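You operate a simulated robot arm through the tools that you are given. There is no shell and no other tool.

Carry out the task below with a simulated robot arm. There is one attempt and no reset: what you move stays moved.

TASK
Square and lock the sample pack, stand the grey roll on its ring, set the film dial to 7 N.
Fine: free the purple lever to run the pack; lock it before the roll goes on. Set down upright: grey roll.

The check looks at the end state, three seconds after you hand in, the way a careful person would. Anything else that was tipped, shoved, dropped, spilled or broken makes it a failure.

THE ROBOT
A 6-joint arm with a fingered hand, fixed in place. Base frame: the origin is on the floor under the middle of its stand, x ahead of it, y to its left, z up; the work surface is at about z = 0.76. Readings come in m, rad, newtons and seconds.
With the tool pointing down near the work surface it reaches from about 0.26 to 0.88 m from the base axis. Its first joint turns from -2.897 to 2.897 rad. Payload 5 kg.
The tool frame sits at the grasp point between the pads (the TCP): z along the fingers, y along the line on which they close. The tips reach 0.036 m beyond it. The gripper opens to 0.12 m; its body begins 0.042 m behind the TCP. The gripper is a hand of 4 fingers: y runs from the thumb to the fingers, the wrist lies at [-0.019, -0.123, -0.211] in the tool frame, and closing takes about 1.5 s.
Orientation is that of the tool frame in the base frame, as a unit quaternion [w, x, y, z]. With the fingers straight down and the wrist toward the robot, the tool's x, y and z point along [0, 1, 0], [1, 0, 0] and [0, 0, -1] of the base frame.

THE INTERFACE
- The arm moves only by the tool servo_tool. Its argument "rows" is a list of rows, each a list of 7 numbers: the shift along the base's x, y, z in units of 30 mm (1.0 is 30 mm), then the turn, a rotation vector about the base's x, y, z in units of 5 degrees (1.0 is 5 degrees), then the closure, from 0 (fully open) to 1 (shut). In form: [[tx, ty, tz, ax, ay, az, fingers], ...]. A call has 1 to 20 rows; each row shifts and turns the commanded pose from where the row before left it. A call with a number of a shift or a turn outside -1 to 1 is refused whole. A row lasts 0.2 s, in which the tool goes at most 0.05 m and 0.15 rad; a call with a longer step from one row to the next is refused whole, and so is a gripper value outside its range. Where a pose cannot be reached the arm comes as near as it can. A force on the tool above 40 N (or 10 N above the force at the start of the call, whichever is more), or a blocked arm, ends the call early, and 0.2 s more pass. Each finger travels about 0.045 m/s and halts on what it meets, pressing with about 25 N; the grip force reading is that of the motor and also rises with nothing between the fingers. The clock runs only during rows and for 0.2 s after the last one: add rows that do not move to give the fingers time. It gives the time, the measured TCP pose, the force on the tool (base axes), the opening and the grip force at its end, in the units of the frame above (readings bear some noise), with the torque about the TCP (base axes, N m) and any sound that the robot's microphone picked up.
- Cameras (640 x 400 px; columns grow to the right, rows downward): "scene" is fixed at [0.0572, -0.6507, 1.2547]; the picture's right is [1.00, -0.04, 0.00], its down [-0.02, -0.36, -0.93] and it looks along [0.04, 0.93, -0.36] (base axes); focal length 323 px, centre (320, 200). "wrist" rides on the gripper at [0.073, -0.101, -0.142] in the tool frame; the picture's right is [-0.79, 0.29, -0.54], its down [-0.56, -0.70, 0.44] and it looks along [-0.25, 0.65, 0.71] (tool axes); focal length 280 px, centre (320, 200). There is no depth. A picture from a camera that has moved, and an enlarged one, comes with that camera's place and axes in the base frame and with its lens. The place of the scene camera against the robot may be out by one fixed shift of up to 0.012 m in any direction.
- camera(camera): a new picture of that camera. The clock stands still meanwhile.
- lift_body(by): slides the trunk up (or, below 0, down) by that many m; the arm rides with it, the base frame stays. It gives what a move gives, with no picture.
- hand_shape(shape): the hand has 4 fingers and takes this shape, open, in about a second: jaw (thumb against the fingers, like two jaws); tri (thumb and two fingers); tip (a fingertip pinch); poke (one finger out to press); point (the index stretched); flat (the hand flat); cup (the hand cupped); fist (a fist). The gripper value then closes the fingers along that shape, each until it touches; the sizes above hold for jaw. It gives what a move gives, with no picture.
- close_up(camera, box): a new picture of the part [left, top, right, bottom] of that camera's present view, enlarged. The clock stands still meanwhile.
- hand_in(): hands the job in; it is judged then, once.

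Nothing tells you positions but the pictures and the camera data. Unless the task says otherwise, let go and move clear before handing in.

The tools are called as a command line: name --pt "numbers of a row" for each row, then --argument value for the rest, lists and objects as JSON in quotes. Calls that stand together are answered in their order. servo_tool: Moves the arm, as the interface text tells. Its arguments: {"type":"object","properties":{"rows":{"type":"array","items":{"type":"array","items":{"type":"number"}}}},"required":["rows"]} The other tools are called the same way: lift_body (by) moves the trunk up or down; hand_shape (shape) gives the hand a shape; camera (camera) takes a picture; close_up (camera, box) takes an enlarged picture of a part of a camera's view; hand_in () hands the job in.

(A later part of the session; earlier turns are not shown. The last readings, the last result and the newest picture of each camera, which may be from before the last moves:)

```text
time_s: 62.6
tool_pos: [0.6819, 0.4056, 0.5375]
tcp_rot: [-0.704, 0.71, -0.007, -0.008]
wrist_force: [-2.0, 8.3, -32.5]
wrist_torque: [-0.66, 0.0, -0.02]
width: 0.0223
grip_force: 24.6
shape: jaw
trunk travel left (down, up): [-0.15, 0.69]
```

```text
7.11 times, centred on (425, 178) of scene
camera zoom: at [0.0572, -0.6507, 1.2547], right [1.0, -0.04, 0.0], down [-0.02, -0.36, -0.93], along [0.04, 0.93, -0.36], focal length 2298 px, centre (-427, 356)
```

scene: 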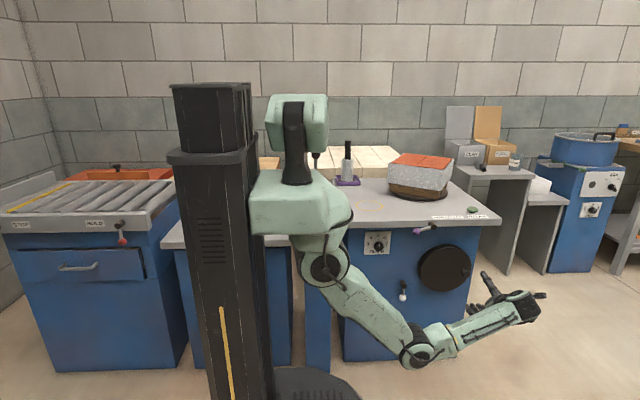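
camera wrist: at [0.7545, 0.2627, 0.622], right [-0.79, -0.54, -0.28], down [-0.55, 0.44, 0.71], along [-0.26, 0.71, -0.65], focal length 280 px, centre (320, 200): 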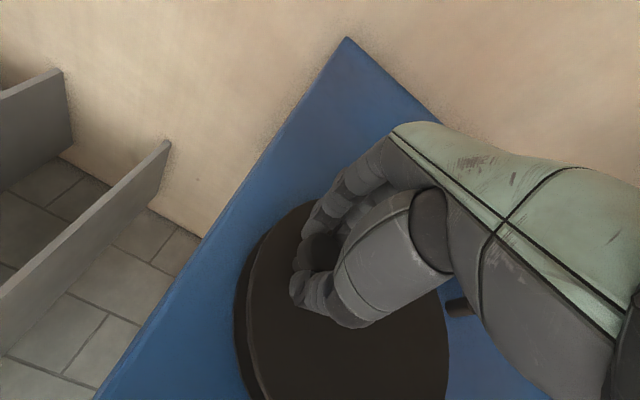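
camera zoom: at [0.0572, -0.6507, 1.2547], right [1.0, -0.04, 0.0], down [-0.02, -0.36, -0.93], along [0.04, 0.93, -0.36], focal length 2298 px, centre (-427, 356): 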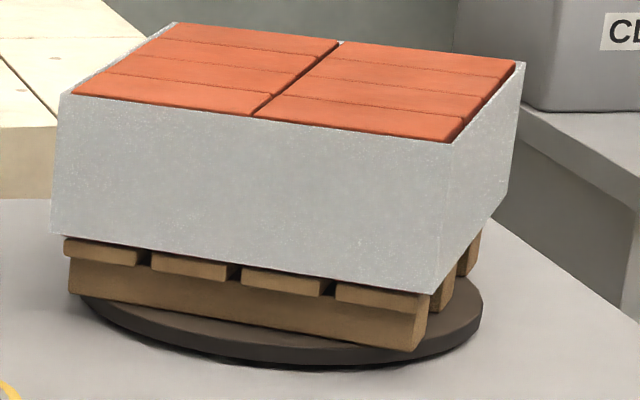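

The knob may be creeping slightly. I'll keep pushing up and compare.

servo_tool --pt "-0.03 0 0.12 0 0 0 1" --pt "-0.03 0 0.1 0 0 0 1" --pt "0 0 0 0 0 0 1" --pt "0 0 0 0 0 0 1"

close_up --camera "scene" --box '[420, 230, 500, 300]'

```text
time_s: 63.6
tool_pos: [0.6793, 0.4045, 0.5445]
tcp_rot: [-0.705, 0.71, -0.006, -0.007]
wrist_force: [3.2, 2.1, -36.1]
wrist_torque: [-0.85, -0.12, -0.14]
width: 0.0236
grip_force: 24.8
shape: jaw
trunk travel left (down, up): [-0.15, 0.69]
```

```text
5.71 times, centred on (460, 265) of scene
camera zoom: at [0.0572, -0.6507, 1.2547], right [1.0, -0.04, 0.0], down [-0.02, -0.36, -0.93], along [0.04, 0.93, -0.36], focal length 1846 px, centre (-480, -171)
```

zoom: 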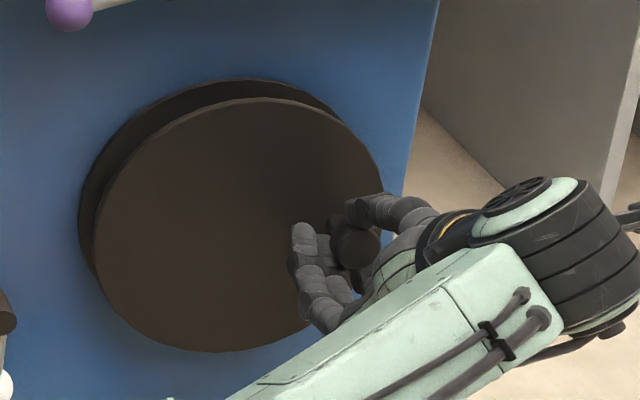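

The knob seems to have risen a few millimetres; it may be heavily damped. I'll hold this push for a while and compare.

servo_tool --pt "0 0 0 0 0 0 1" --pt "0 0 0 0 0 0 1" --pt "0 0 0 0 0 0 1" --pt "0 0 0 0 0 0 1" --pt "0 0 0 0 0 0 1" --pt "0 0 0 0 0 0 1" --pt "0 0 0 0 0 0 1" --pt "0 0 0 0 0 0 1" --pt "0 0 0 0 0 0 1" --pt "0 0 0 0 0 0 1"

close_up --camera "scene" --box '[420, 230, 500, 300]'

camera --camera "wrist"

close_up --camera "scene" --box '[380, 150, 470, 206]'

```text
time_s: 65.8
tool_pos: [0.6809, 0.4046, 0.5481]
tcp_rot: [-0.706, 0.708, -0.005, -0.004]
wrist_force: [2.7, -0.8, -25.5]
wrist_torque: [-0.61, -0.21, -0.15]
width: 0.0235
grip_force: 24.7
shape: jaw
trunk travel left (down, up): [-0.15, 0.69]
```

```text
5.71 times, centred on (460, 265) of scene
camera zoom: at [0.0572, -0.6507, 1.2547], right [1.0, -0.04, 0.0], down [-0.02, -0.36, -0.93], along [0.04, 0.93, -0.36], focal length 1846 px, centre (-480, -171)
```

zoom: 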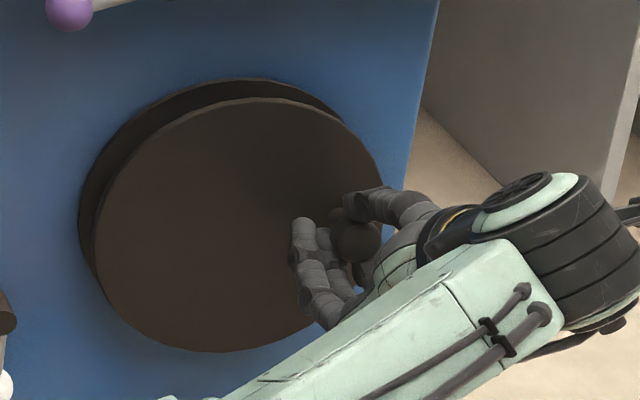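

```text
taken
camera wrist: at [0.7544, 0.2638, 0.6486], right [-0.79, -0.54, -0.28], down [-0.55, 0.44, 0.71], along [-0.26, 0.71, -0.65], focal length 280 px, centre (320, 200)
```

wrist: 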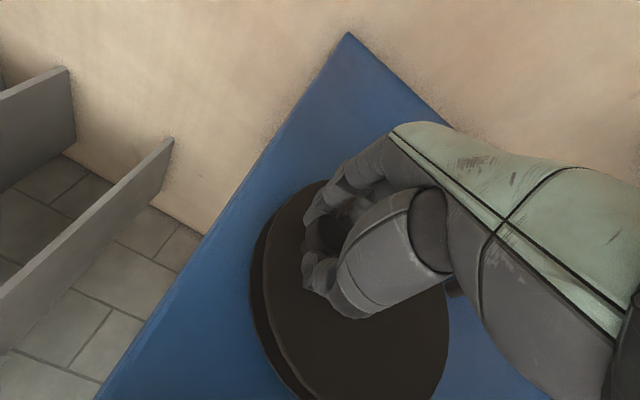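

```text
7.11 times, centred on (425, 178) of scene
camera zoom: at [0.0572, -0.6507, 1.2547], right [1.0, -0.04, 0.0], down [-0.02, -0.36, -0.93], along [0.04, 0.93, -0.36], focal length 2298 px, centre (-427, 356)
```

zoom: 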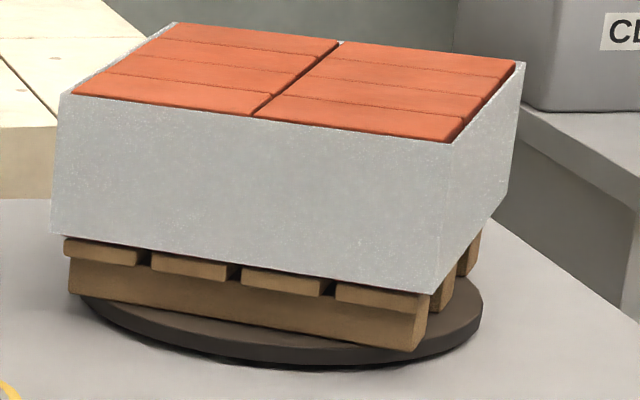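

The knob has actually risen by 10–15 mm under sustained force, while the pack hasn't visibly turned. I'll hold longer to see whether the resistance is viscous (force decays) or friction.

servo_tool --pt "0 0 0 0 0 0 1" --pt "0 0 0 0 0 0 1" --pt "0 0 0 0 0 0 1" --pt "0 0 0 0 0 0 1" --pt "0 0 0 0 0 0 1" --pt "0 0 0 0 0 0 1" --pt "0 0 0 0 0 0 1" --pt "0 0 0 0 0 0 1" --pt "0 0 0 0 0 0 1" --pt "0 0 0 0 0 0 1" --pt "0 0 0 0 0 0 1" --pt "0 0 0 0 0 0 1" --pt "0 0 0 0 0 0 1" --pt "0 0 0 0 0 0 1" --pt "0 0 0 0 0 0 1"

close_up --camera "scene" --box '[420, 230, 500, 300]'

close_up --camera "scene" --box '[380, 150, 470, 206]'

```text
time_s: 69.0
tool_pos: [0.6801, 0.4046, 0.5499]
tcp_rot: [-0.707, 0.707, -0.003, -0.005]
wrist_force: [5.9, 0.7, -15.6]
wrist_torque: [-0.23, -0.31, -0.21]
width: 0.0225
grip_force: 25.3
shape: jaw
trunk travel left (down, up): [-0.15, 0.69]
```

```text
5.71 times, centred on (460, 265) of scene
camera zoom: at [0.0572, -0.6507, 1.2547], right [1.0, -0.04, 0.0], down [-0.02, -0.36, -0.93], along [0.04, 0.93, -0.36], focal length 1846 px, centre (-480, -171)
```

zoom: 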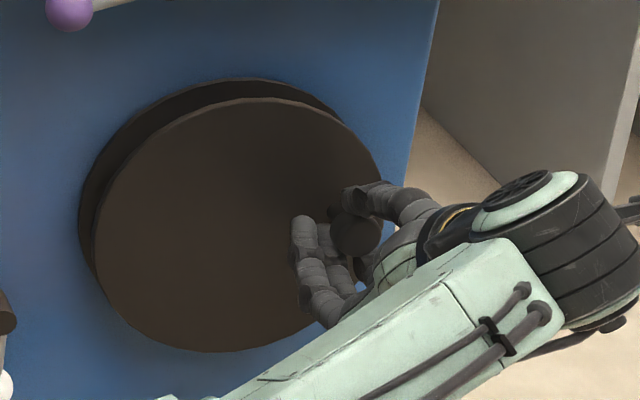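

```text
7.11 times, centred on (425, 178) of scene
camera zoom: at [0.0572, -0.6507, 1.2547], right [1.0, -0.04, 0.0], down [-0.02, -0.36, -0.93], along [0.04, 0.93, -0.36], focal length 2298 px, centre (-427, 356)
```

zoom: 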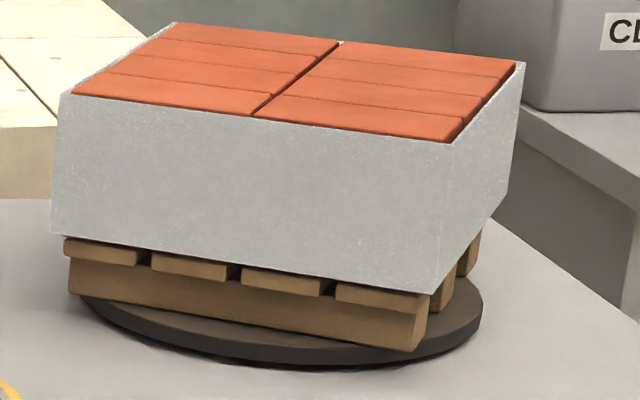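

The force decays while the knob keeps creeping, so the wheel is viscous and slow but it does turn. I'll take tight reference zooms of the pack corners and continue cranking.

close_up --camera "scene" --box '[432, 178, 456, 202]'

close_up --camera "scene" --box '[382, 160, 406, 200]'

servo_tool --pt "-0.05 0 0.15 0 0 0 1" --pt "-0.05 0 0.15 0 0 0 1" --pt "-0.05 0 0.15 0 0 0 1" --pt "-0.05 0 0.1 0 0 0 1" --pt "-0.03 0 0.1 0 0 0 1" --pt "-0.03 0 0.1 0 0 0 1" --pt "-0.03 0 0.05 0 0 0 1" --pt "-0.03 0 0.05 0 0 0 1" --pt "-0.03 0 0.05 0 0 0 1" --pt "0 0 0.05 0 0 0 1" --pt "0 0 0.05 0 0 0 1" --pt "0 0 0.05 0 0 0 1" --pt "0 0 0.05 0 0 0 1" --pt "0 0 0.05 0 0 0 1" --pt "0 0 0.05 0 0 0 1"

close_up --camera "scene" --box '[432, 178, 456, 202]'

close_up --camera "scene" --box '[420, 230, 500, 300]'

```text
16.00 times, centred on (444, 190) of scene
camera zoom: at [0.0572, -0.6507, 1.2547], right [1.0, -0.04, 0.0], down [-0.02, -0.36, -0.93], along [0.04, 0.93, -0.36], focal length 5170 px, centre (-1664, 360)
```

zoom: 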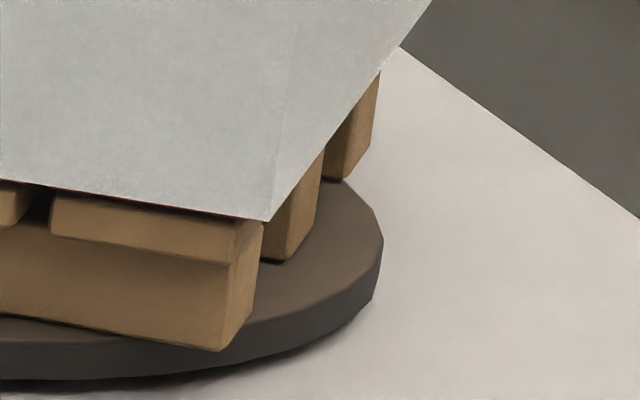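

```text
10.00 times, centred on (394, 180) of scene
camera zoom: at [0.0572, -0.6507, 1.2547], right [1.0, -0.04, 0.0], down [-0.02, -0.36, -0.93], along [0.04, 0.93, -0.36], focal length 3231 px, centre (-420, 400)
```

zoom: 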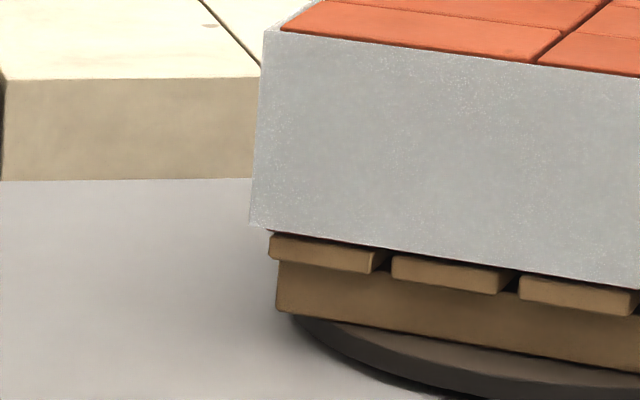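

```text
time_s: 69.8
tool_pos: [0.6767, 0.4035, 0.5548]
tcp_rot: [-0.703, 0.711, -0.009, -0.003]
wrist_force: [24.2, 18.9, -22.2]
wrist_torque: [-0.04, -0.73, -0.59]
width: 0.022
grip_force: 24.6
shape: jaw
trunk travel left (down, up): [-0.15, 0.69]
stopped in row 3: the force on the tool passed its limit at 41 N (the readings are from after the stop); the commanded pose is now the measured one
```

```text
16.00 times, centred on (444, 190) of scene
camera zoom: at [0.0572, -0.6507, 1.2547], right [1.0, -0.04, 0.0], down [-0.02, -0.36, -0.93], along [0.04, 0.93, -0.36], focal length 5170 px, centre (-1664, 360)
```

zoom: 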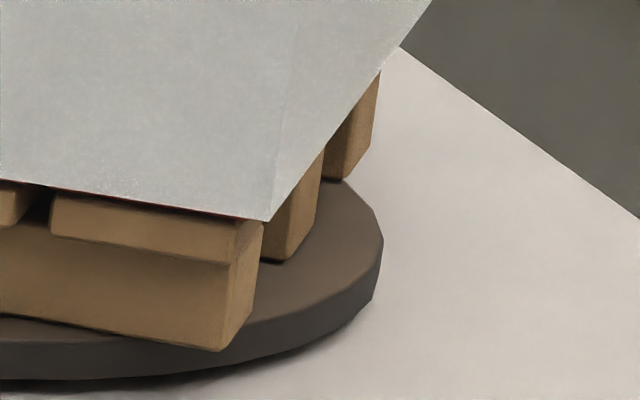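

```text
5.71 times, centred on (460, 265) of scene
camera zoom: at [0.0572, -0.6507, 1.2547], right [1.0, -0.04, 0.0], down [-0.02, -0.36, -0.93], along [0.04, 0.93, -0.36], focal length 1846 px, centre (-480, -171)
```

zoom: 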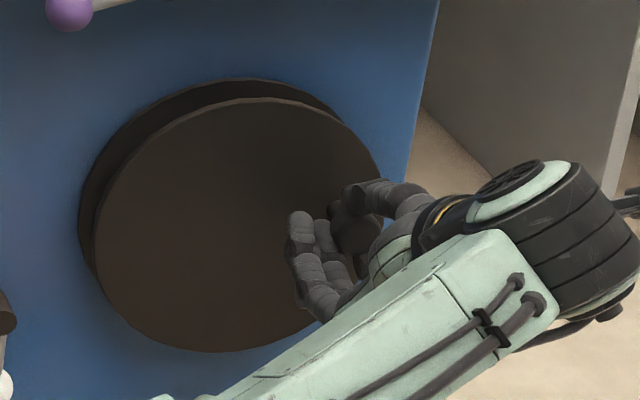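

The pack isn't moving even though the knob creeps. I'll let go of the knob and see whether the wheel springs back or stays.

servo_tool --pt "0.05 0 -0.1 0 0 0 0.7" --pt "0 0 0 0 0 0 0.4" --pt "0 0 0 0 0 0 0.2" --pt "0 -0.3 0 0 0 0 0.1" --pt "0 -1 0 0 0 0 0" --pt "0 -1 0 0 0 0 0" --pt "0 -1 0 0 0 0 0" --pt "0 -0.5 0 0 0 0 0"

camera --camera "wrist"

close_up --camera "scene" --box '[420, 230, 500, 300]'

```text
time_s: 71.6
tool_pos: [0.6759, 0.2873, 0.5581]
tcp_rot: [-0.706, 0.709, -0.005, -0.004]
wrist_force: [0.2, -0.1, 0.1]
wrist_torque: [0.02, 0.03, 0.02]
width: 0.1197
grip_force: 0.0
shape: jaw
trunk travel left (down, up): [-0.15, 0.69]
```

```text
taken
camera wrist: at [0.7499, 0.1467, 0.6583], right [-0.79, -0.54, -0.28], down [-0.55, 0.45, 0.71], along [-0.26, 0.71, -0.65], focal length 280 px, centre (320, 200)
```

wrist: 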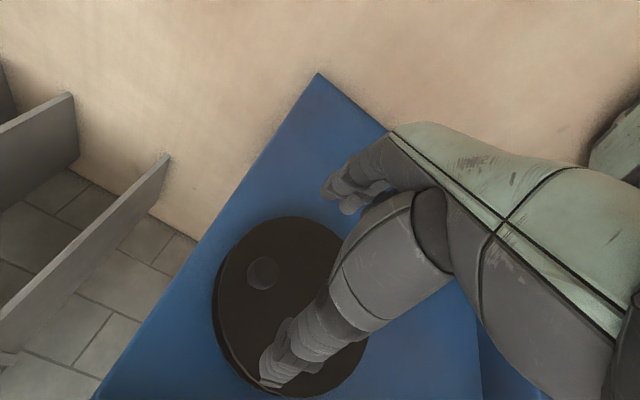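

```text
5.71 times, centred on (460, 265) of scene
camera zoom: at [0.0572, -0.6507, 1.2547], right [1.0, -0.04, 0.0], down [-0.02, -0.36, -0.93], along [0.04, 0.93, -0.36], focal length 1846 px, centre (-480, -171)
```

zoom: 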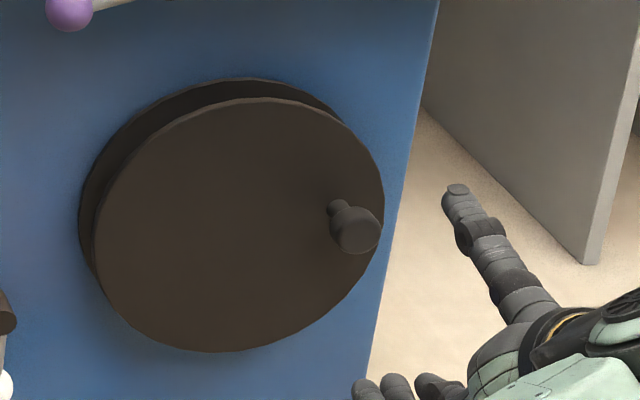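

The wheel stayed where I left it, turned about 14.5°. I'll repeat an early crop to compare the pack angle precisely.

close_up --camera "scene" --box '[400, 190, 500, 250]'

close_up --camera "scene" --box '[380, 150, 470, 206]'

close_up --camera "scene" --box '[355, 222, 405, 310]'

```text
6.40 times, centred on (450, 220) of scene
camera zoom: at [0.0572, -0.6507, 1.2547], right [1.0, -0.04, 0.0], down [-0.02, -0.36, -0.93], along [0.04, 0.93, -0.36], focal length 2068 px, centre (-512, 72)
```

zoom: 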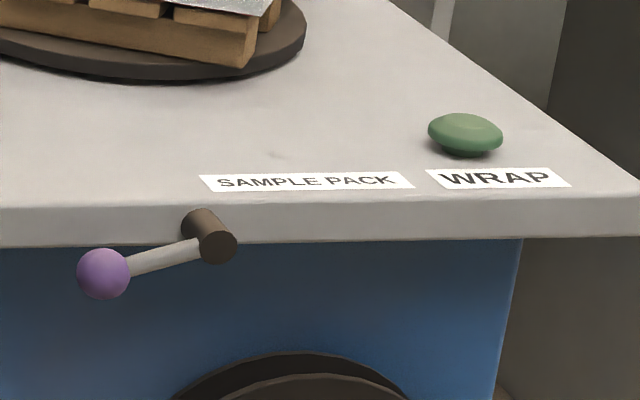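

```text
7.11 times, centred on (425, 178) of scene
camera zoom: at [0.0572, -0.6507, 1.2547], right [1.0, -0.04, 0.0], down [-0.02, -0.36, -0.93], along [0.04, 0.93, -0.36], focal length 2298 px, centre (-427, 356)
```

zoom: 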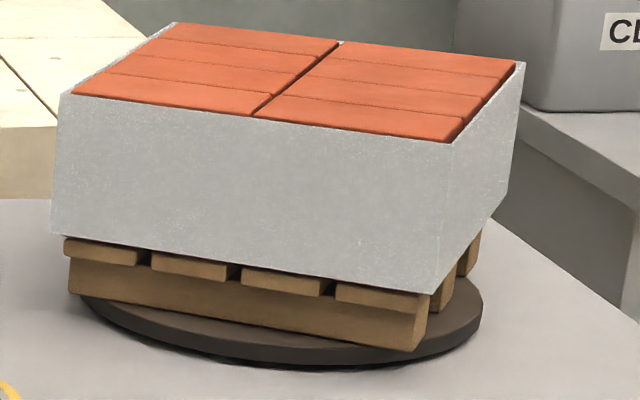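

```text
4.55 times, centred on (380, 266) of scene
camera zoom: at [0.0572, -0.6507, 1.2547], right [1.0, -0.04, 0.0], down [-0.02, -0.36, -0.93], along [0.04, 0.93, -0.36], focal length 1469 px, centre (47, -100)
```

zoom: 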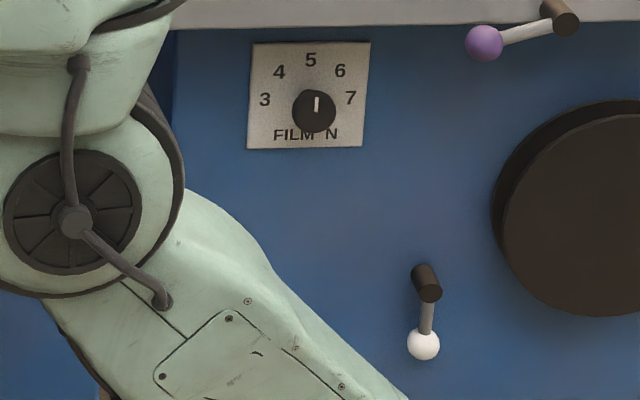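

The wheel doesn't drive the pack, so the pack may be turned directly now that the lever is free. I'll raise the trunk and do a gentle push test on the pack's front-right corner area.

hand_shape --shape "poke"

lift_body --by 0.3

camera --camera "wrist"

camera --camera "scene"

```text
time_s: 72.5
tool_pos: [0.6756, 0.2879, 0.5595]
tcp_rot: [-0.705, 0.709, -0.005, -0.005]
wrist_force: [0.0, -0.6, 0.0]
wrist_torque: [-0.04, 0.01, 0.04]
width: 0.0002
grip_force: 0.1
shape: poke
trunk travel left (down, up): [-0.15, 0.69]
```

```text
time_s: 75.5
tool_pos: [0.6761, 0.2884, 0.8575]
tcp_rot: [-0.706, 0.709, -0.005, -0.003]
wrist_force: [0.5, -0.4, 0.4]
wrist_torque: [0.0, 0.01, 0.02]
width: 0.0
grip_force: 0.1
shape: poke
trunk travel left (down, up): [-0.45, 0.39]
```

```text
taken
camera wrist: at [0.7501, 0.1469, 0.9583], right [-0.79, -0.54, -0.28], down [-0.55, 0.45, 0.71], along [-0.26, 0.71, -0.65], focal length 280 px, centre (320, 200)
```

wrist: 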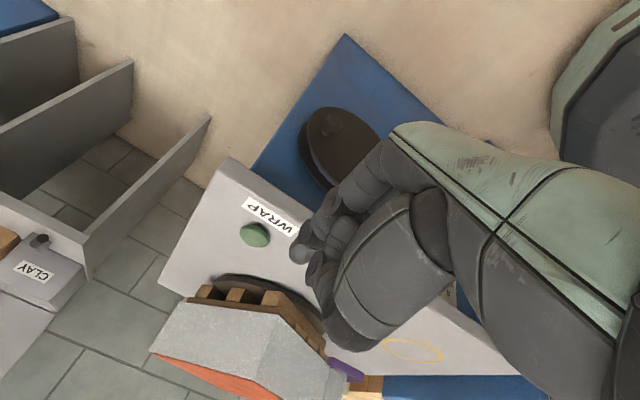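

```text
taken
```

scene: 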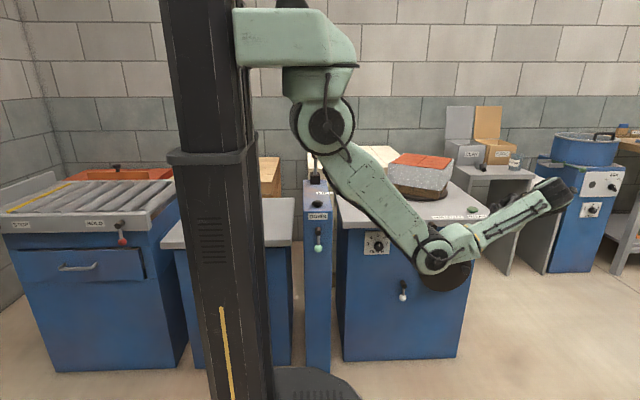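

I'll move the fingertip to just short of the pack's front face near its right corner.

servo_tool --pt "-0.69 1 0 0 0 0 0" --pt "-0.69 1 0 0 0 0 0" --pt "-0.69 1 0 0 0 0 0" --pt "-0.69 1 0 0 0 0 0" --pt "-0.69 1 0 0 0 0 0" --pt "-0.69 0.9 0 0 0 0 0"

camera --camera "wrist"

close_up --camera "scene" --box '[360, 130, 500, 230]'

```text
time_s: 76.9
tool_pos: [0.5525, 0.4663, 0.8572]
tcp_rot: [-0.706, 0.709, -0.005, -0.003]
wrist_force: [-0.1, 0.9, 0.4]
wrist_torque: [0.03, 0.0, -0.03]
width: 0.0001
grip_force: 0.0
shape: poke
trunk travel left (down, up): [-0.45, 0.39]
```

```text
taken
camera wrist: at [0.6267, 0.3238, 0.9578], right [-0.79, -0.54, -0.28], down [-0.55, 0.45, 0.71], along [-0.26, 0.71, -0.65], focal length 280 px, centre (320, 200)
```

wrist: 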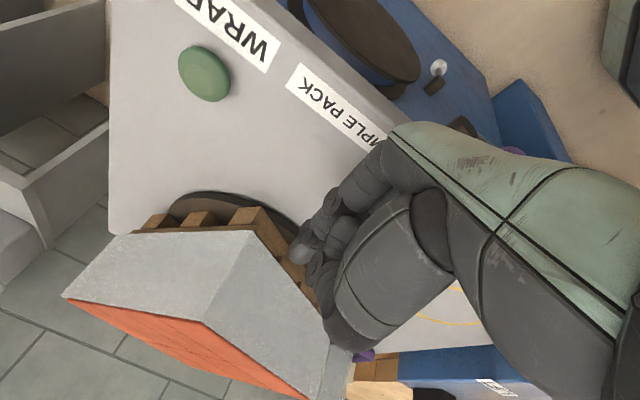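

```text
4.00 times, centred on (430, 180) of scene
camera zoom: at [0.0572, -0.6507, 1.2547], right [1.0, -0.04, 0.0], down [-0.02, -0.36, -0.93], along [0.04, 0.93, -0.36], focal length 1292 px, centre (-120, 280)
```

zoom: 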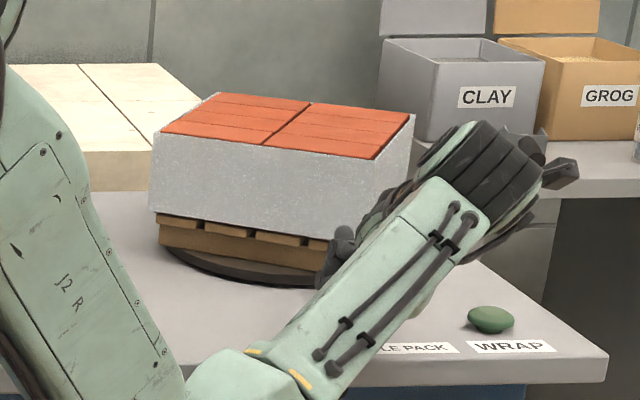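

The fingertip is about 8 cm from the pack's front face. I'll approach, then touch in 3 mm steps while reading the force.

servo_tool --pt "0.17 1 0 0 0 0 0" --pt "0.17 0.9 0 0 0 0 0" --pt "0 0 0 0 0 0 0"

close_up --camera "wrist" --box '[150, 180, 370, 350]'

```text
time_s: 77.7
tool_pos: [0.5647, 0.5221, 0.8577]
tcp_rot: [-0.706, 0.709, -0.005, -0.004]
wrist_force: [-0.3, 0.3, -0.1]
wrist_torque: [0.0, 0.02, -0.02]
width: 0.0
grip_force: 0.0
shape: poke
trunk travel left (down, up): [-0.45, 0.39]
```

```text
2.35 times, centred on (260, 265) of wrist
camera zoom: at [0.6381, 0.381, 0.9579], right [-0.79, -0.54, -0.28], down [-0.55, 0.45, 0.71], along [-0.26, 0.71, -0.65], focal length 660 px, centre (461, 47)
```

zoom: 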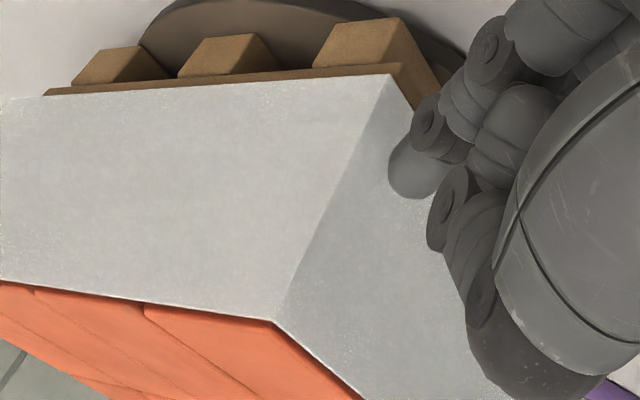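

servo_tool --pt "0.1 0.17 0 0 0 0 0" --pt "0.1 0.17 0 0 0 0 0"

servo_tool --pt "0.07 0.12 0 0 0 0 0" --pt "0 0 0 0 0 0 0"

servo_tool --pt "0.07 0.12 0 0 0 0 0" --pt "0 0 0 0 0 0 0"

close_up --camera "wrist" --box '[150, 180, 370, 350]'

```text
time_s: 78.3
tool_pos: [0.57, 0.5332, 0.8565]
tcp_rot: [-0.705, 0.709, -0.006, -0.003]
wrist_force: [0.2, -0.1, 0.0]
wrist_torque: [0.0, 0.0, -0.01]
width: 0.0
grip_force: 0.0
shape: poke
trunk travel left (down, up): [-0.45, 0.39]
```

```text
time_s: 78.9
tool_pos: [0.5712, 0.5368, 0.8577]
tcp_rot: [-0.706, 0.709, -0.005, -0.003]
wrist_force: [0.3, -0.7, -0.4]
wrist_torque: [0.0, 0.0, -0.02]
width: 0.0
grip_force: 0.0
shape: poke
trunk travel left (down, up): [-0.45, 0.39]
```

```text
time_s: 79.5
tool_pos: [0.5729, 0.5401, 0.8581]
tcp_rot: [-0.706, 0.708, -0.005, -0.003]
wrist_force: [-1.2, 0.1, -0.2]
wrist_torque: [0.0, 0.01, -0.02]
width: 0.0001
grip_force: 0.0
shape: poke
trunk travel left (down, up): [-0.45, 0.39]
```

```text
2.35 times, centred on (260, 265) of wrist
camera zoom: at [0.6467, 0.3983, 0.9588], right [-0.79, -0.54, -0.28], down [-0.55, 0.45, 0.71], along [-0.26, 0.71, -0.65], focal length 660 px, centre (461, 47)
```

zoom: 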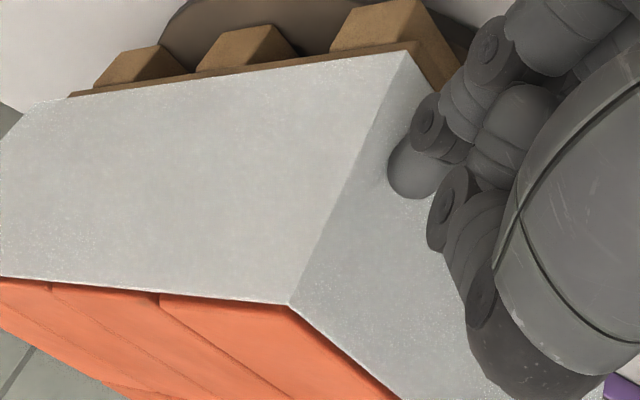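

Not yet in contact, though a shadow is forming under the fingertip. I'll keep going in small steps.

servo_tool --pt "0.05 0.12 0 0 0 0 0" --pt "0 0 0 0 0 0 0"

servo_tool --pt "0.05 0.12 0 0 0 0 0" --pt "0 0 0 0 0 0 0"

servo_tool --pt "0.05 0.12 0 0 0 0 0" --pt "0 0 0 0 0 0 0"

close_up --camera "wrist" --box '[150, 180, 370, 350]'

close_up --camera "scene" --box '[380, 150, 470, 206]'

```text
time_s: 80.1
tool_pos: [0.5749, 0.543, 0.8575]
tcp_rot: [-0.705, 0.709, -0.005, -0.004]
wrist_force: [-0.2, 0.4, -1.7]
wrist_torque: [0.01, 0.02, -0.03]
width: 0.0002
grip_force: 0.1
shape: poke
trunk travel left (down, up): [-0.45, 0.39]
```

```text
time_s: 80.7
tool_pos: [0.576, 0.5472, 0.8577]
tcp_rot: [-0.705, 0.709, -0.006, -0.004]
wrist_force: [-1.4, 0.4, -0.3]
wrist_torque: [0.01, -0.01, 0.01]
width: 0.0002
grip_force: 0.1
shape: poke
trunk travel left (down, up): [-0.45, 0.39]
```

```text
time_s: 81.3
tool_pos: [0.5785, 0.5504, 0.8577]
tcp_rot: [-0.706, 0.708, -0.005, -0.003]
wrist_force: [0.5, 0.6, 0.3]
wrist_torque: [0.04, -0.01, 0.02]
width: 0.0
grip_force: 0.0
shape: poke
trunk travel left (down, up): [-0.45, 0.39]
```

```text
2.35 times, centred on (260, 265) of wrist
camera zoom: at [0.6516, 0.4094, 0.9588], right [-0.79, -0.54, -0.28], down [-0.55, 0.45, 0.71], along [-0.26, 0.71, -0.65], focal length 660 px, centre (461, 47)
```

zoom: 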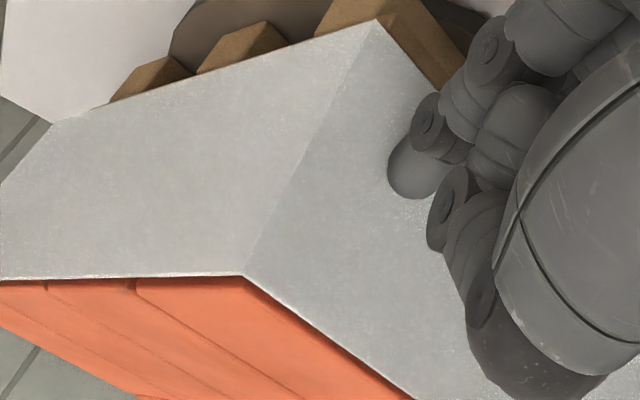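

```text
7.11 times, centred on (425, 178) of scene
camera zoom: at [0.0572, -0.6507, 1.2547], right [1.0, -0.04, 0.0], down [-0.02, -0.36, -0.93], along [0.04, 0.93, -0.36], focal length 2298 px, centre (-427, 356)
```

zoom: 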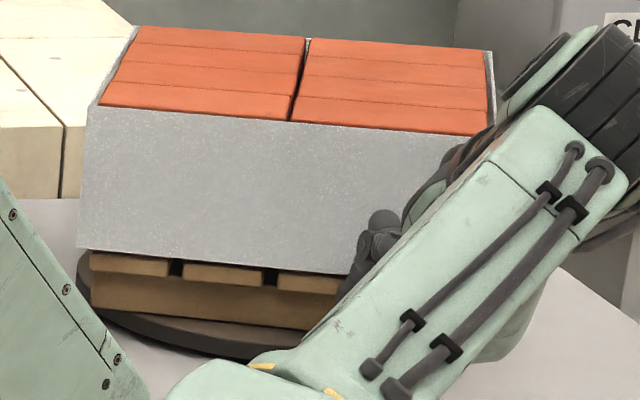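

The pack turns easily on the freed turntable (about 1 N), from −32° to roughly −13°. I'll pause and check whether it's still moving.

servo_tool --pt "0 0 0 0 0 0 0" --pt "0 0 0 0 0 0 0"

camera --camera "wrist"

close_up --camera "scene" --box '[380, 150, 470, 206]'

```text
time_s: 81.9
tool_pos: [0.5776, 0.5503, 0.8578]
tcp_rot: [-0.705, 0.709, -0.005, -0.004]
wrist_force: [0.1, 1.0, -0.2]
wrist_torque: [-0.01, -0.04, -0.03]
width: 0.0001
grip_force: 0.0
shape: poke
trunk travel left (down, up): [-0.45, 0.39]
```

```text
taken
camera wrist: at [0.6518, 0.4092, 0.9585], right [-0.79, -0.54, -0.28], down [-0.55, 0.45, 0.71], along [-0.26, 0.71, -0.65], focal length 280 px, centre (320, 200)
```

wrist: 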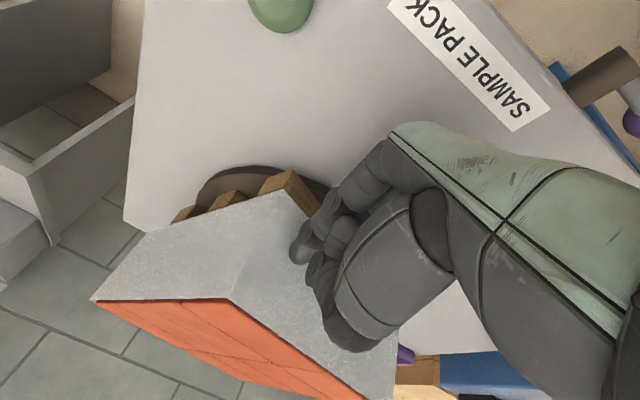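

```text
7.11 times, centred on (425, 178) of scene
camera zoom: at [0.0572, -0.6507, 1.2547], right [1.0, -0.04, 0.0], down [-0.02, -0.36, -0.93], along [0.04, 0.93, -0.36], focal length 2298 px, centre (-427, 356)
```

zoom: 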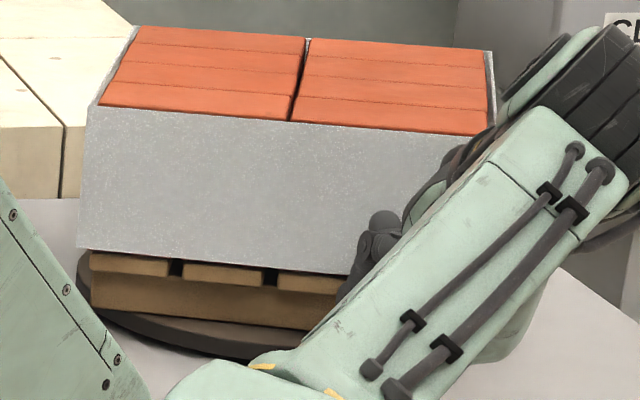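

It's at rest at about −22°. I'll continue pushing along the arc in small steps.

servo_tool --pt "0.15 0.08 0 0 0 0 0" --pt "0.15 0.08 0 0 0 0 0" --pt "0.15 0.08 0 0 0 0 0" --pt "0.15 0.08 0 0 0 0 0" --pt "0 0 0 0 0 0 0"

camera --camera "wrist"

close_up --camera "scene" --box '[380, 150, 470, 206]'

```text
time_s: 83.1
tool_pos: [0.5944, 0.5621, 0.8583]
tcp_rot: [-0.706, 0.708, -0.005, -0.003]
wrist_force: [0.2, 0.4, -0.3]
wrist_torque: [-0.04, -0.02, 0.0]
width: 0.0
grip_force: 0.1
shape: poke
trunk travel left (down, up): [-0.45, 0.39]
```

```text
taken
camera wrist: at [0.6686, 0.4194, 0.9584], right [-0.79, -0.54, -0.28], down [-0.55, 0.45, 0.71], along [-0.26, 0.71, -0.65], focal length 280 px, centre (320, 200)
```

wrist: 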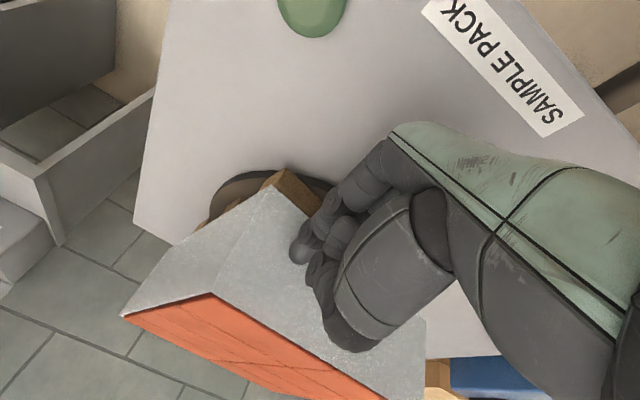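

```text
7.11 times, centred on (425, 178) of scene
camera zoom: at [0.0572, -0.6507, 1.2547], right [1.0, -0.04, 0.0], down [-0.02, -0.36, -0.93], along [0.04, 0.93, -0.36], focal length 2298 px, centre (-427, 356)
```

zoom: 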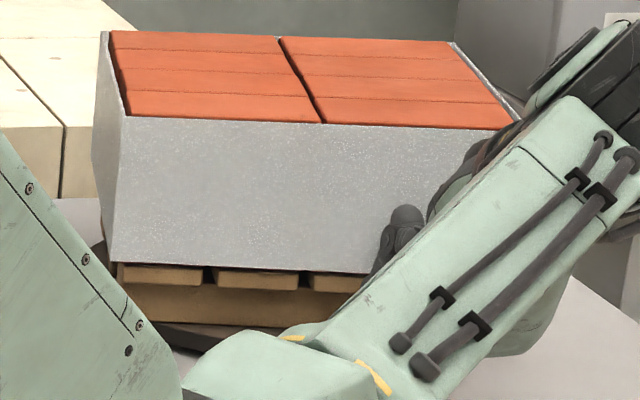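

Now about −12°. I'll push a bit more.

servo_tool --pt "0.15 0.09 0 0 0 0 0" --pt "0.15 0.09 0 0 0 0 0" --pt "0.15 0.09 0 0 0 0 0" --pt "0 0 0 0 0 0 0"

camera --camera "wrist"

close_up --camera "scene" --box '[380, 150, 470, 206]'

```text
time_s: 84.1
tool_pos: [0.6081, 0.5668, 0.8582]
tcp_rot: [-0.706, 0.709, -0.006, -0.004]
wrist_force: [-0.2, -1.4, -0.6]
wrist_torque: [-0.02, 0.01, -0.03]
width: 0.0001
grip_force: 0.0
shape: poke
trunk travel left (down, up): [-0.45, 0.39]
```

```text
taken
camera wrist: at [0.6823, 0.4263, 0.9578], right [-0.79, -0.54, -0.28], down [-0.55, 0.45, 0.71], along [-0.26, 0.71, -0.65], focal length 280 px, centre (320, 200)
```

wrist: 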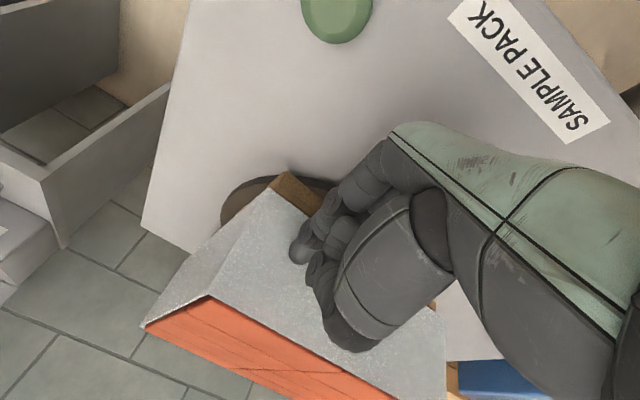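

```text
7.11 times, centred on (425, 178) of scene
camera zoom: at [0.0572, -0.6507, 1.2547], right [1.0, -0.04, 0.0], down [-0.02, -0.36, -0.93], along [0.04, 0.93, -0.36], focal length 2298 px, centre (-427, 356)
```

zoom: 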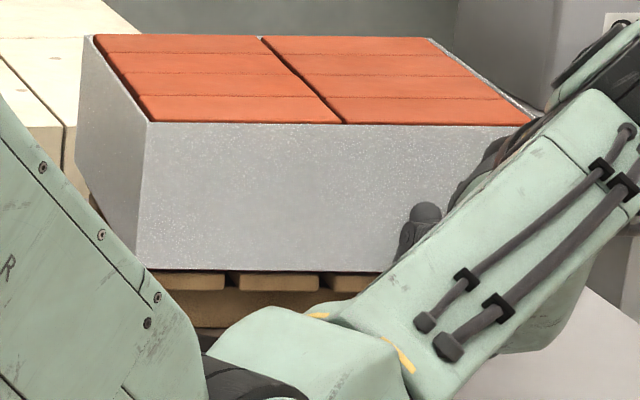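

About −5.5° now. I'll make small pushes to finish.

servo_tool --pt "0.1 0.1 0 0 0 0 0" --pt "0.1 0.1 0 0 0 0 0" --pt "0 0 0 0 0 0 0"

close_up --camera "scene" --box '[380, 150, 470, 206]'

```text
time_s: 84.9
tool_pos: [0.615, 0.5706, 0.8576]
tcp_rot: [-0.706, 0.709, -0.007, -0.003]
wrist_force: [4.6, -13.2, -2.7]
wrist_torque: [-0.07, -0.05, 0.03]
width: 0.0002
grip_force: 0.1
shape: poke
trunk travel left (down, up): [-0.45, 0.39]
```

```text
7.11 times, centred on (425, 178) of scene
camera zoom: at [0.0572, -0.6507, 1.2547], right [1.0, -0.04, 0.0], down [-0.02, -0.36, -0.93], along [0.04, 0.93, -0.36], focal length 2298 px, centre (-427, 356)
```

zoom: 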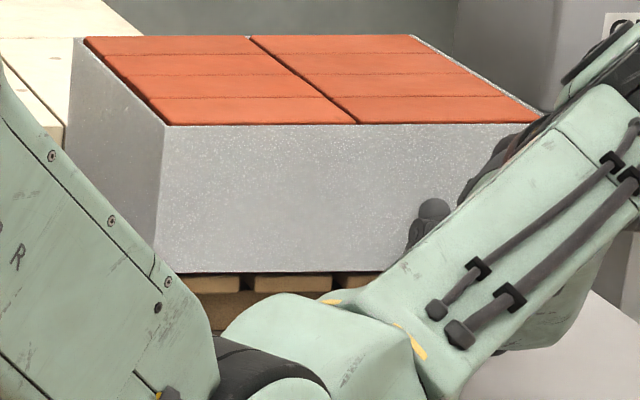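

Resistance rose to about 13 N near square. I'll measure the yaw more precisely with higher zoom before pushing any more.

close_up --camera "scene" --box '[388, 150, 428, 175]'

close_up --camera "scene" --box '[422, 150, 462, 175]'

camera --camera "wrist"

```text
16.00 times, centred on (408, 162) of scene
camera zoom: at [0.0572, -0.6507, 1.2547], right [1.0, -0.04, 0.0], down [-0.02, -0.36, -0.93], along [0.04, 0.93, -0.36], focal length 5170 px, centre (-1088, 800)
```

zoom: 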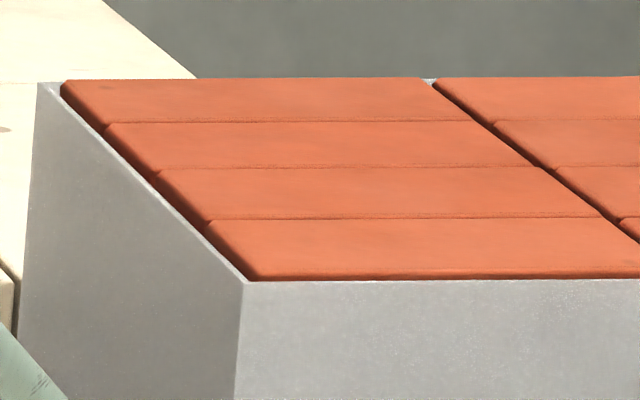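

```text
16.00 times, centred on (442, 162) of scene
camera zoom: at [0.0572, -0.6507, 1.2547], right [1.0, -0.04, 0.0], down [-0.02, -0.36, -0.93], along [0.04, 0.93, -0.36], focal length 5170 px, centre (-1632, 800)
```

zoom: 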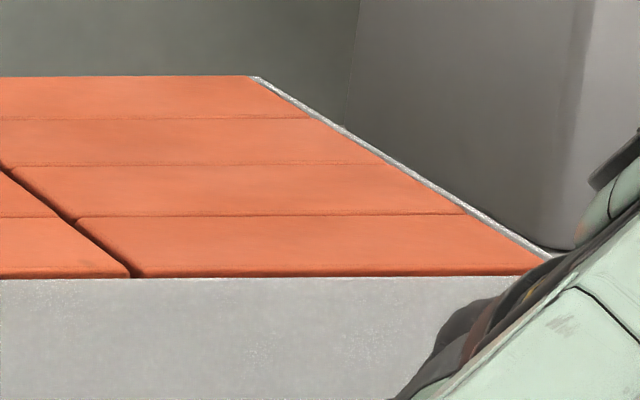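

```text
taken
camera wrist: at [0.689, 0.4308, 0.9579], right [-0.8, -0.54, -0.28], down [-0.55, 0.45, 0.71], along [-0.26, 0.71, -0.65], focal length 280 px, centre (320, 200)
```

wrist: 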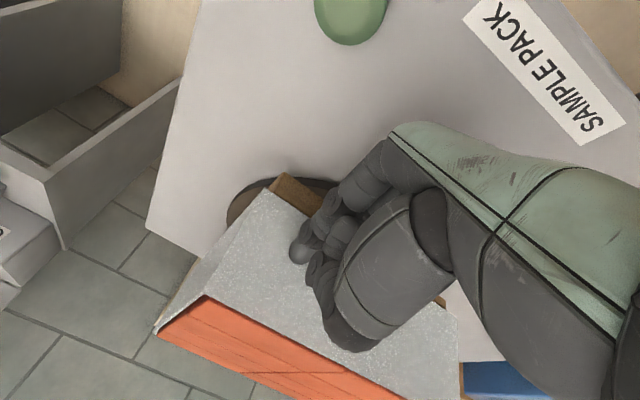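

I'll calibrate against the table's front edge, which is the square reference.

close_up --camera "scene" --box '[340, 210, 380, 235]'

close_up --camera "scene" --box '[460, 210, 500, 235]'

```text
16.00 times, centred on (360, 222) of scene
camera zoom: at [0.0572, -0.6507, 1.2547], right [1.0, -0.04, 0.0], down [-0.02, -0.36, -0.93], along [0.04, 0.93, -0.36], focal length 5170 px, centre (-320, -160)
```

zoom: 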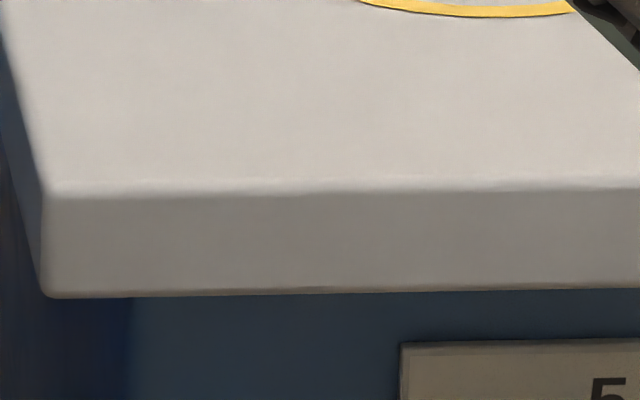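

```text
16.00 times, centred on (480, 222) of scene
camera zoom: at [0.0572, -0.6507, 1.2547], right [1.0, -0.04, 0.0], down [-0.02, -0.36, -0.93], along [0.04, 0.93, -0.36], focal length 5170 px, centre (-2240, -160)
```

zoom: 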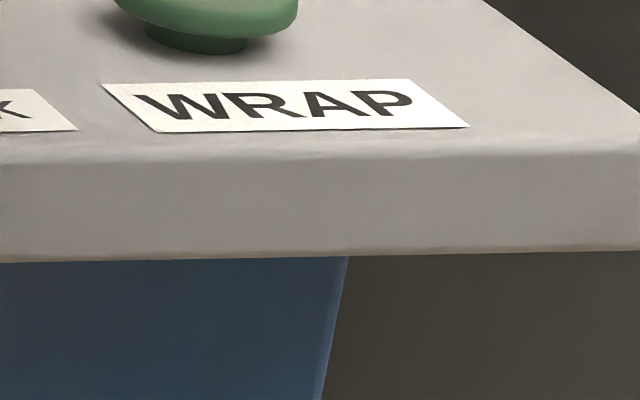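

The pack measures about −1° from square. I'll push a very small amount more to see whether it moves or is against a stop.

servo_tool --pt "0.03 0.06 0 0 0 0 0" --pt "0 0 0 0 0 0 0" --pt "0 0 0 0 0 0 0"

close_up --camera "scene" --box '[388, 150, 428, 175]'

close_up --camera "scene" --box '[422, 150, 462, 175]'

```text
time_s: 85.7
tool_pos: [0.6161, 0.5741, 0.8577]
tcp_rot: [-0.706, 0.708, -0.007, -0.003]
wrist_force: [9.8, -26.9, -4.5]
wrist_torque: [-0.09, -0.06, 0.02]
width: 0.0
grip_force: 0.1
shape: poke
trunk travel left (down, up): [-0.45, 0.39]
```

```text
16.00 times, centred on (408, 162) of scene
camera zoom: at [0.0572, -0.6507, 1.2547], right [1.0, -0.04, 0.0], down [-0.02, -0.36, -0.93], along [0.04, 0.93, -0.36], focal length 5170 px, centre (-1088, 800)
```

zoom: 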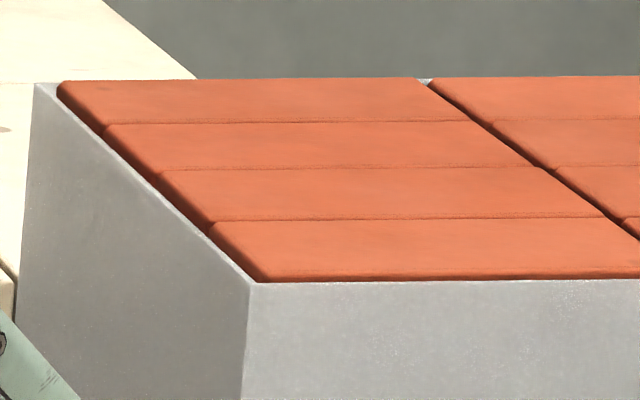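

```text
16.00 times, centred on (442, 162) of scene
camera zoom: at [0.0572, -0.6507, 1.2547], right [1.0, -0.04, 0.0], down [-0.02, -0.36, -0.93], along [0.04, 0.93, -0.36], focal length 5170 px, centre (-1632, 800)
```

zoom: 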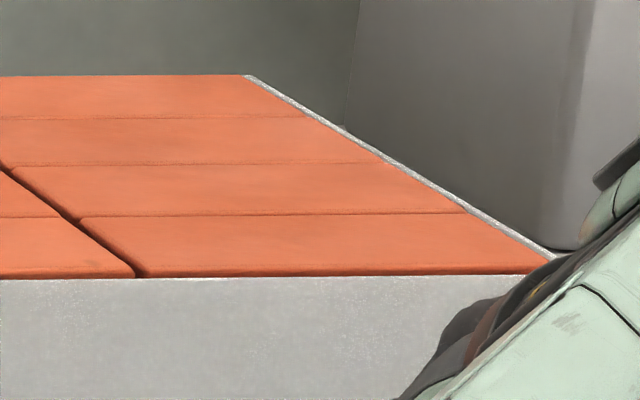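

There's a firm stop at square, now within about 0.5°. I'll back the finger off and recheck.

servo_tool --pt "-0.05 -0.3 0 0 0 0 0" --pt "0 -0.8 0 0 0 0 0" --pt "0 -1 0 0 0 0 0" --pt "0 -1 0 0 0 0 0"

close_up --camera "scene" --box '[388, 150, 428, 175]'

close_up --camera "scene" --box '[422, 150, 462, 175]'

camera --camera "wrist"

```text
time_s: 86.7
tool_pos: [0.6154, 0.4834, 0.8591]
tcp_rot: [-0.706, 0.708, -0.004, -0.004]
wrist_force: [0.6, 0.2, 0.5]
wrist_torque: [-0.04, 0.01, -0.01]
width: 0.0
grip_force: 0.0
shape: poke
trunk travel left (down, up): [-0.45, 0.39]
```

```text
16.00 times, centred on (408, 162) of scene
camera zoom: at [0.0572, -0.6507, 1.2547], right [1.0, -0.04, 0.0], down [-0.02, -0.36, -0.93], along [0.04, 0.93, -0.36], focal length 5170 px, centre (-1088, 800)
```

zoom: 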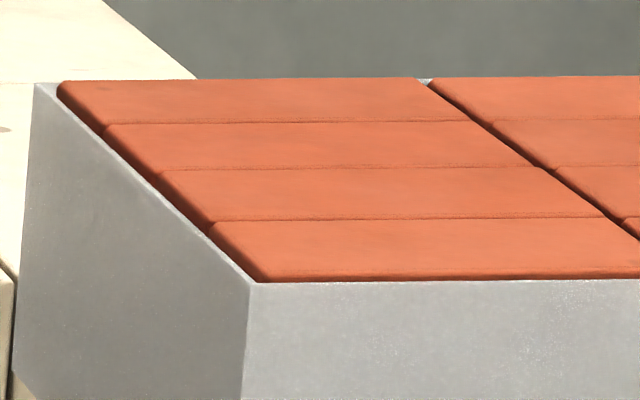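

```text
16.00 times, centred on (442, 162) of scene
camera zoom: at [0.0572, -0.6507, 1.2547], right [1.0, -0.04, 0.0], down [-0.02, -0.36, -0.93], along [0.04, 0.93, -0.36], focal length 5170 px, centre (-1632, 800)
```

zoom: 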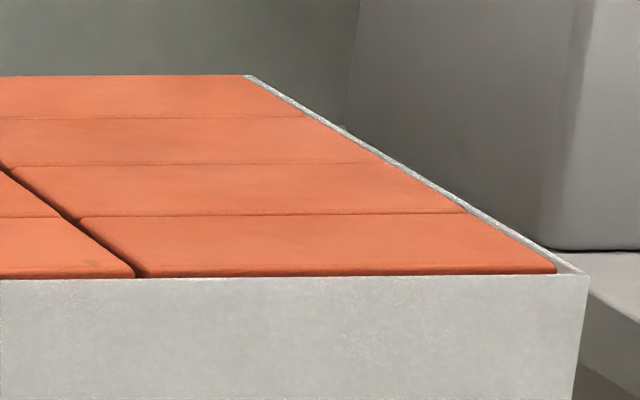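

```text
taken
camera wrist: at [0.6885, 0.3414, 0.9585], right [-0.79, -0.54, -0.28], down [-0.55, 0.45, 0.71], along [-0.26, 0.71, -0.65], focal length 280 px, centre (320, 200)
```

wrist: 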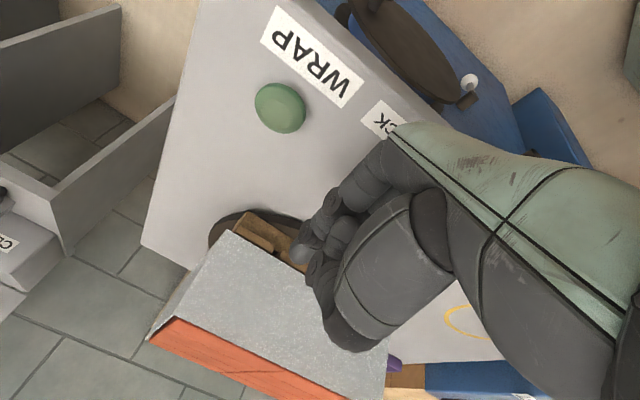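

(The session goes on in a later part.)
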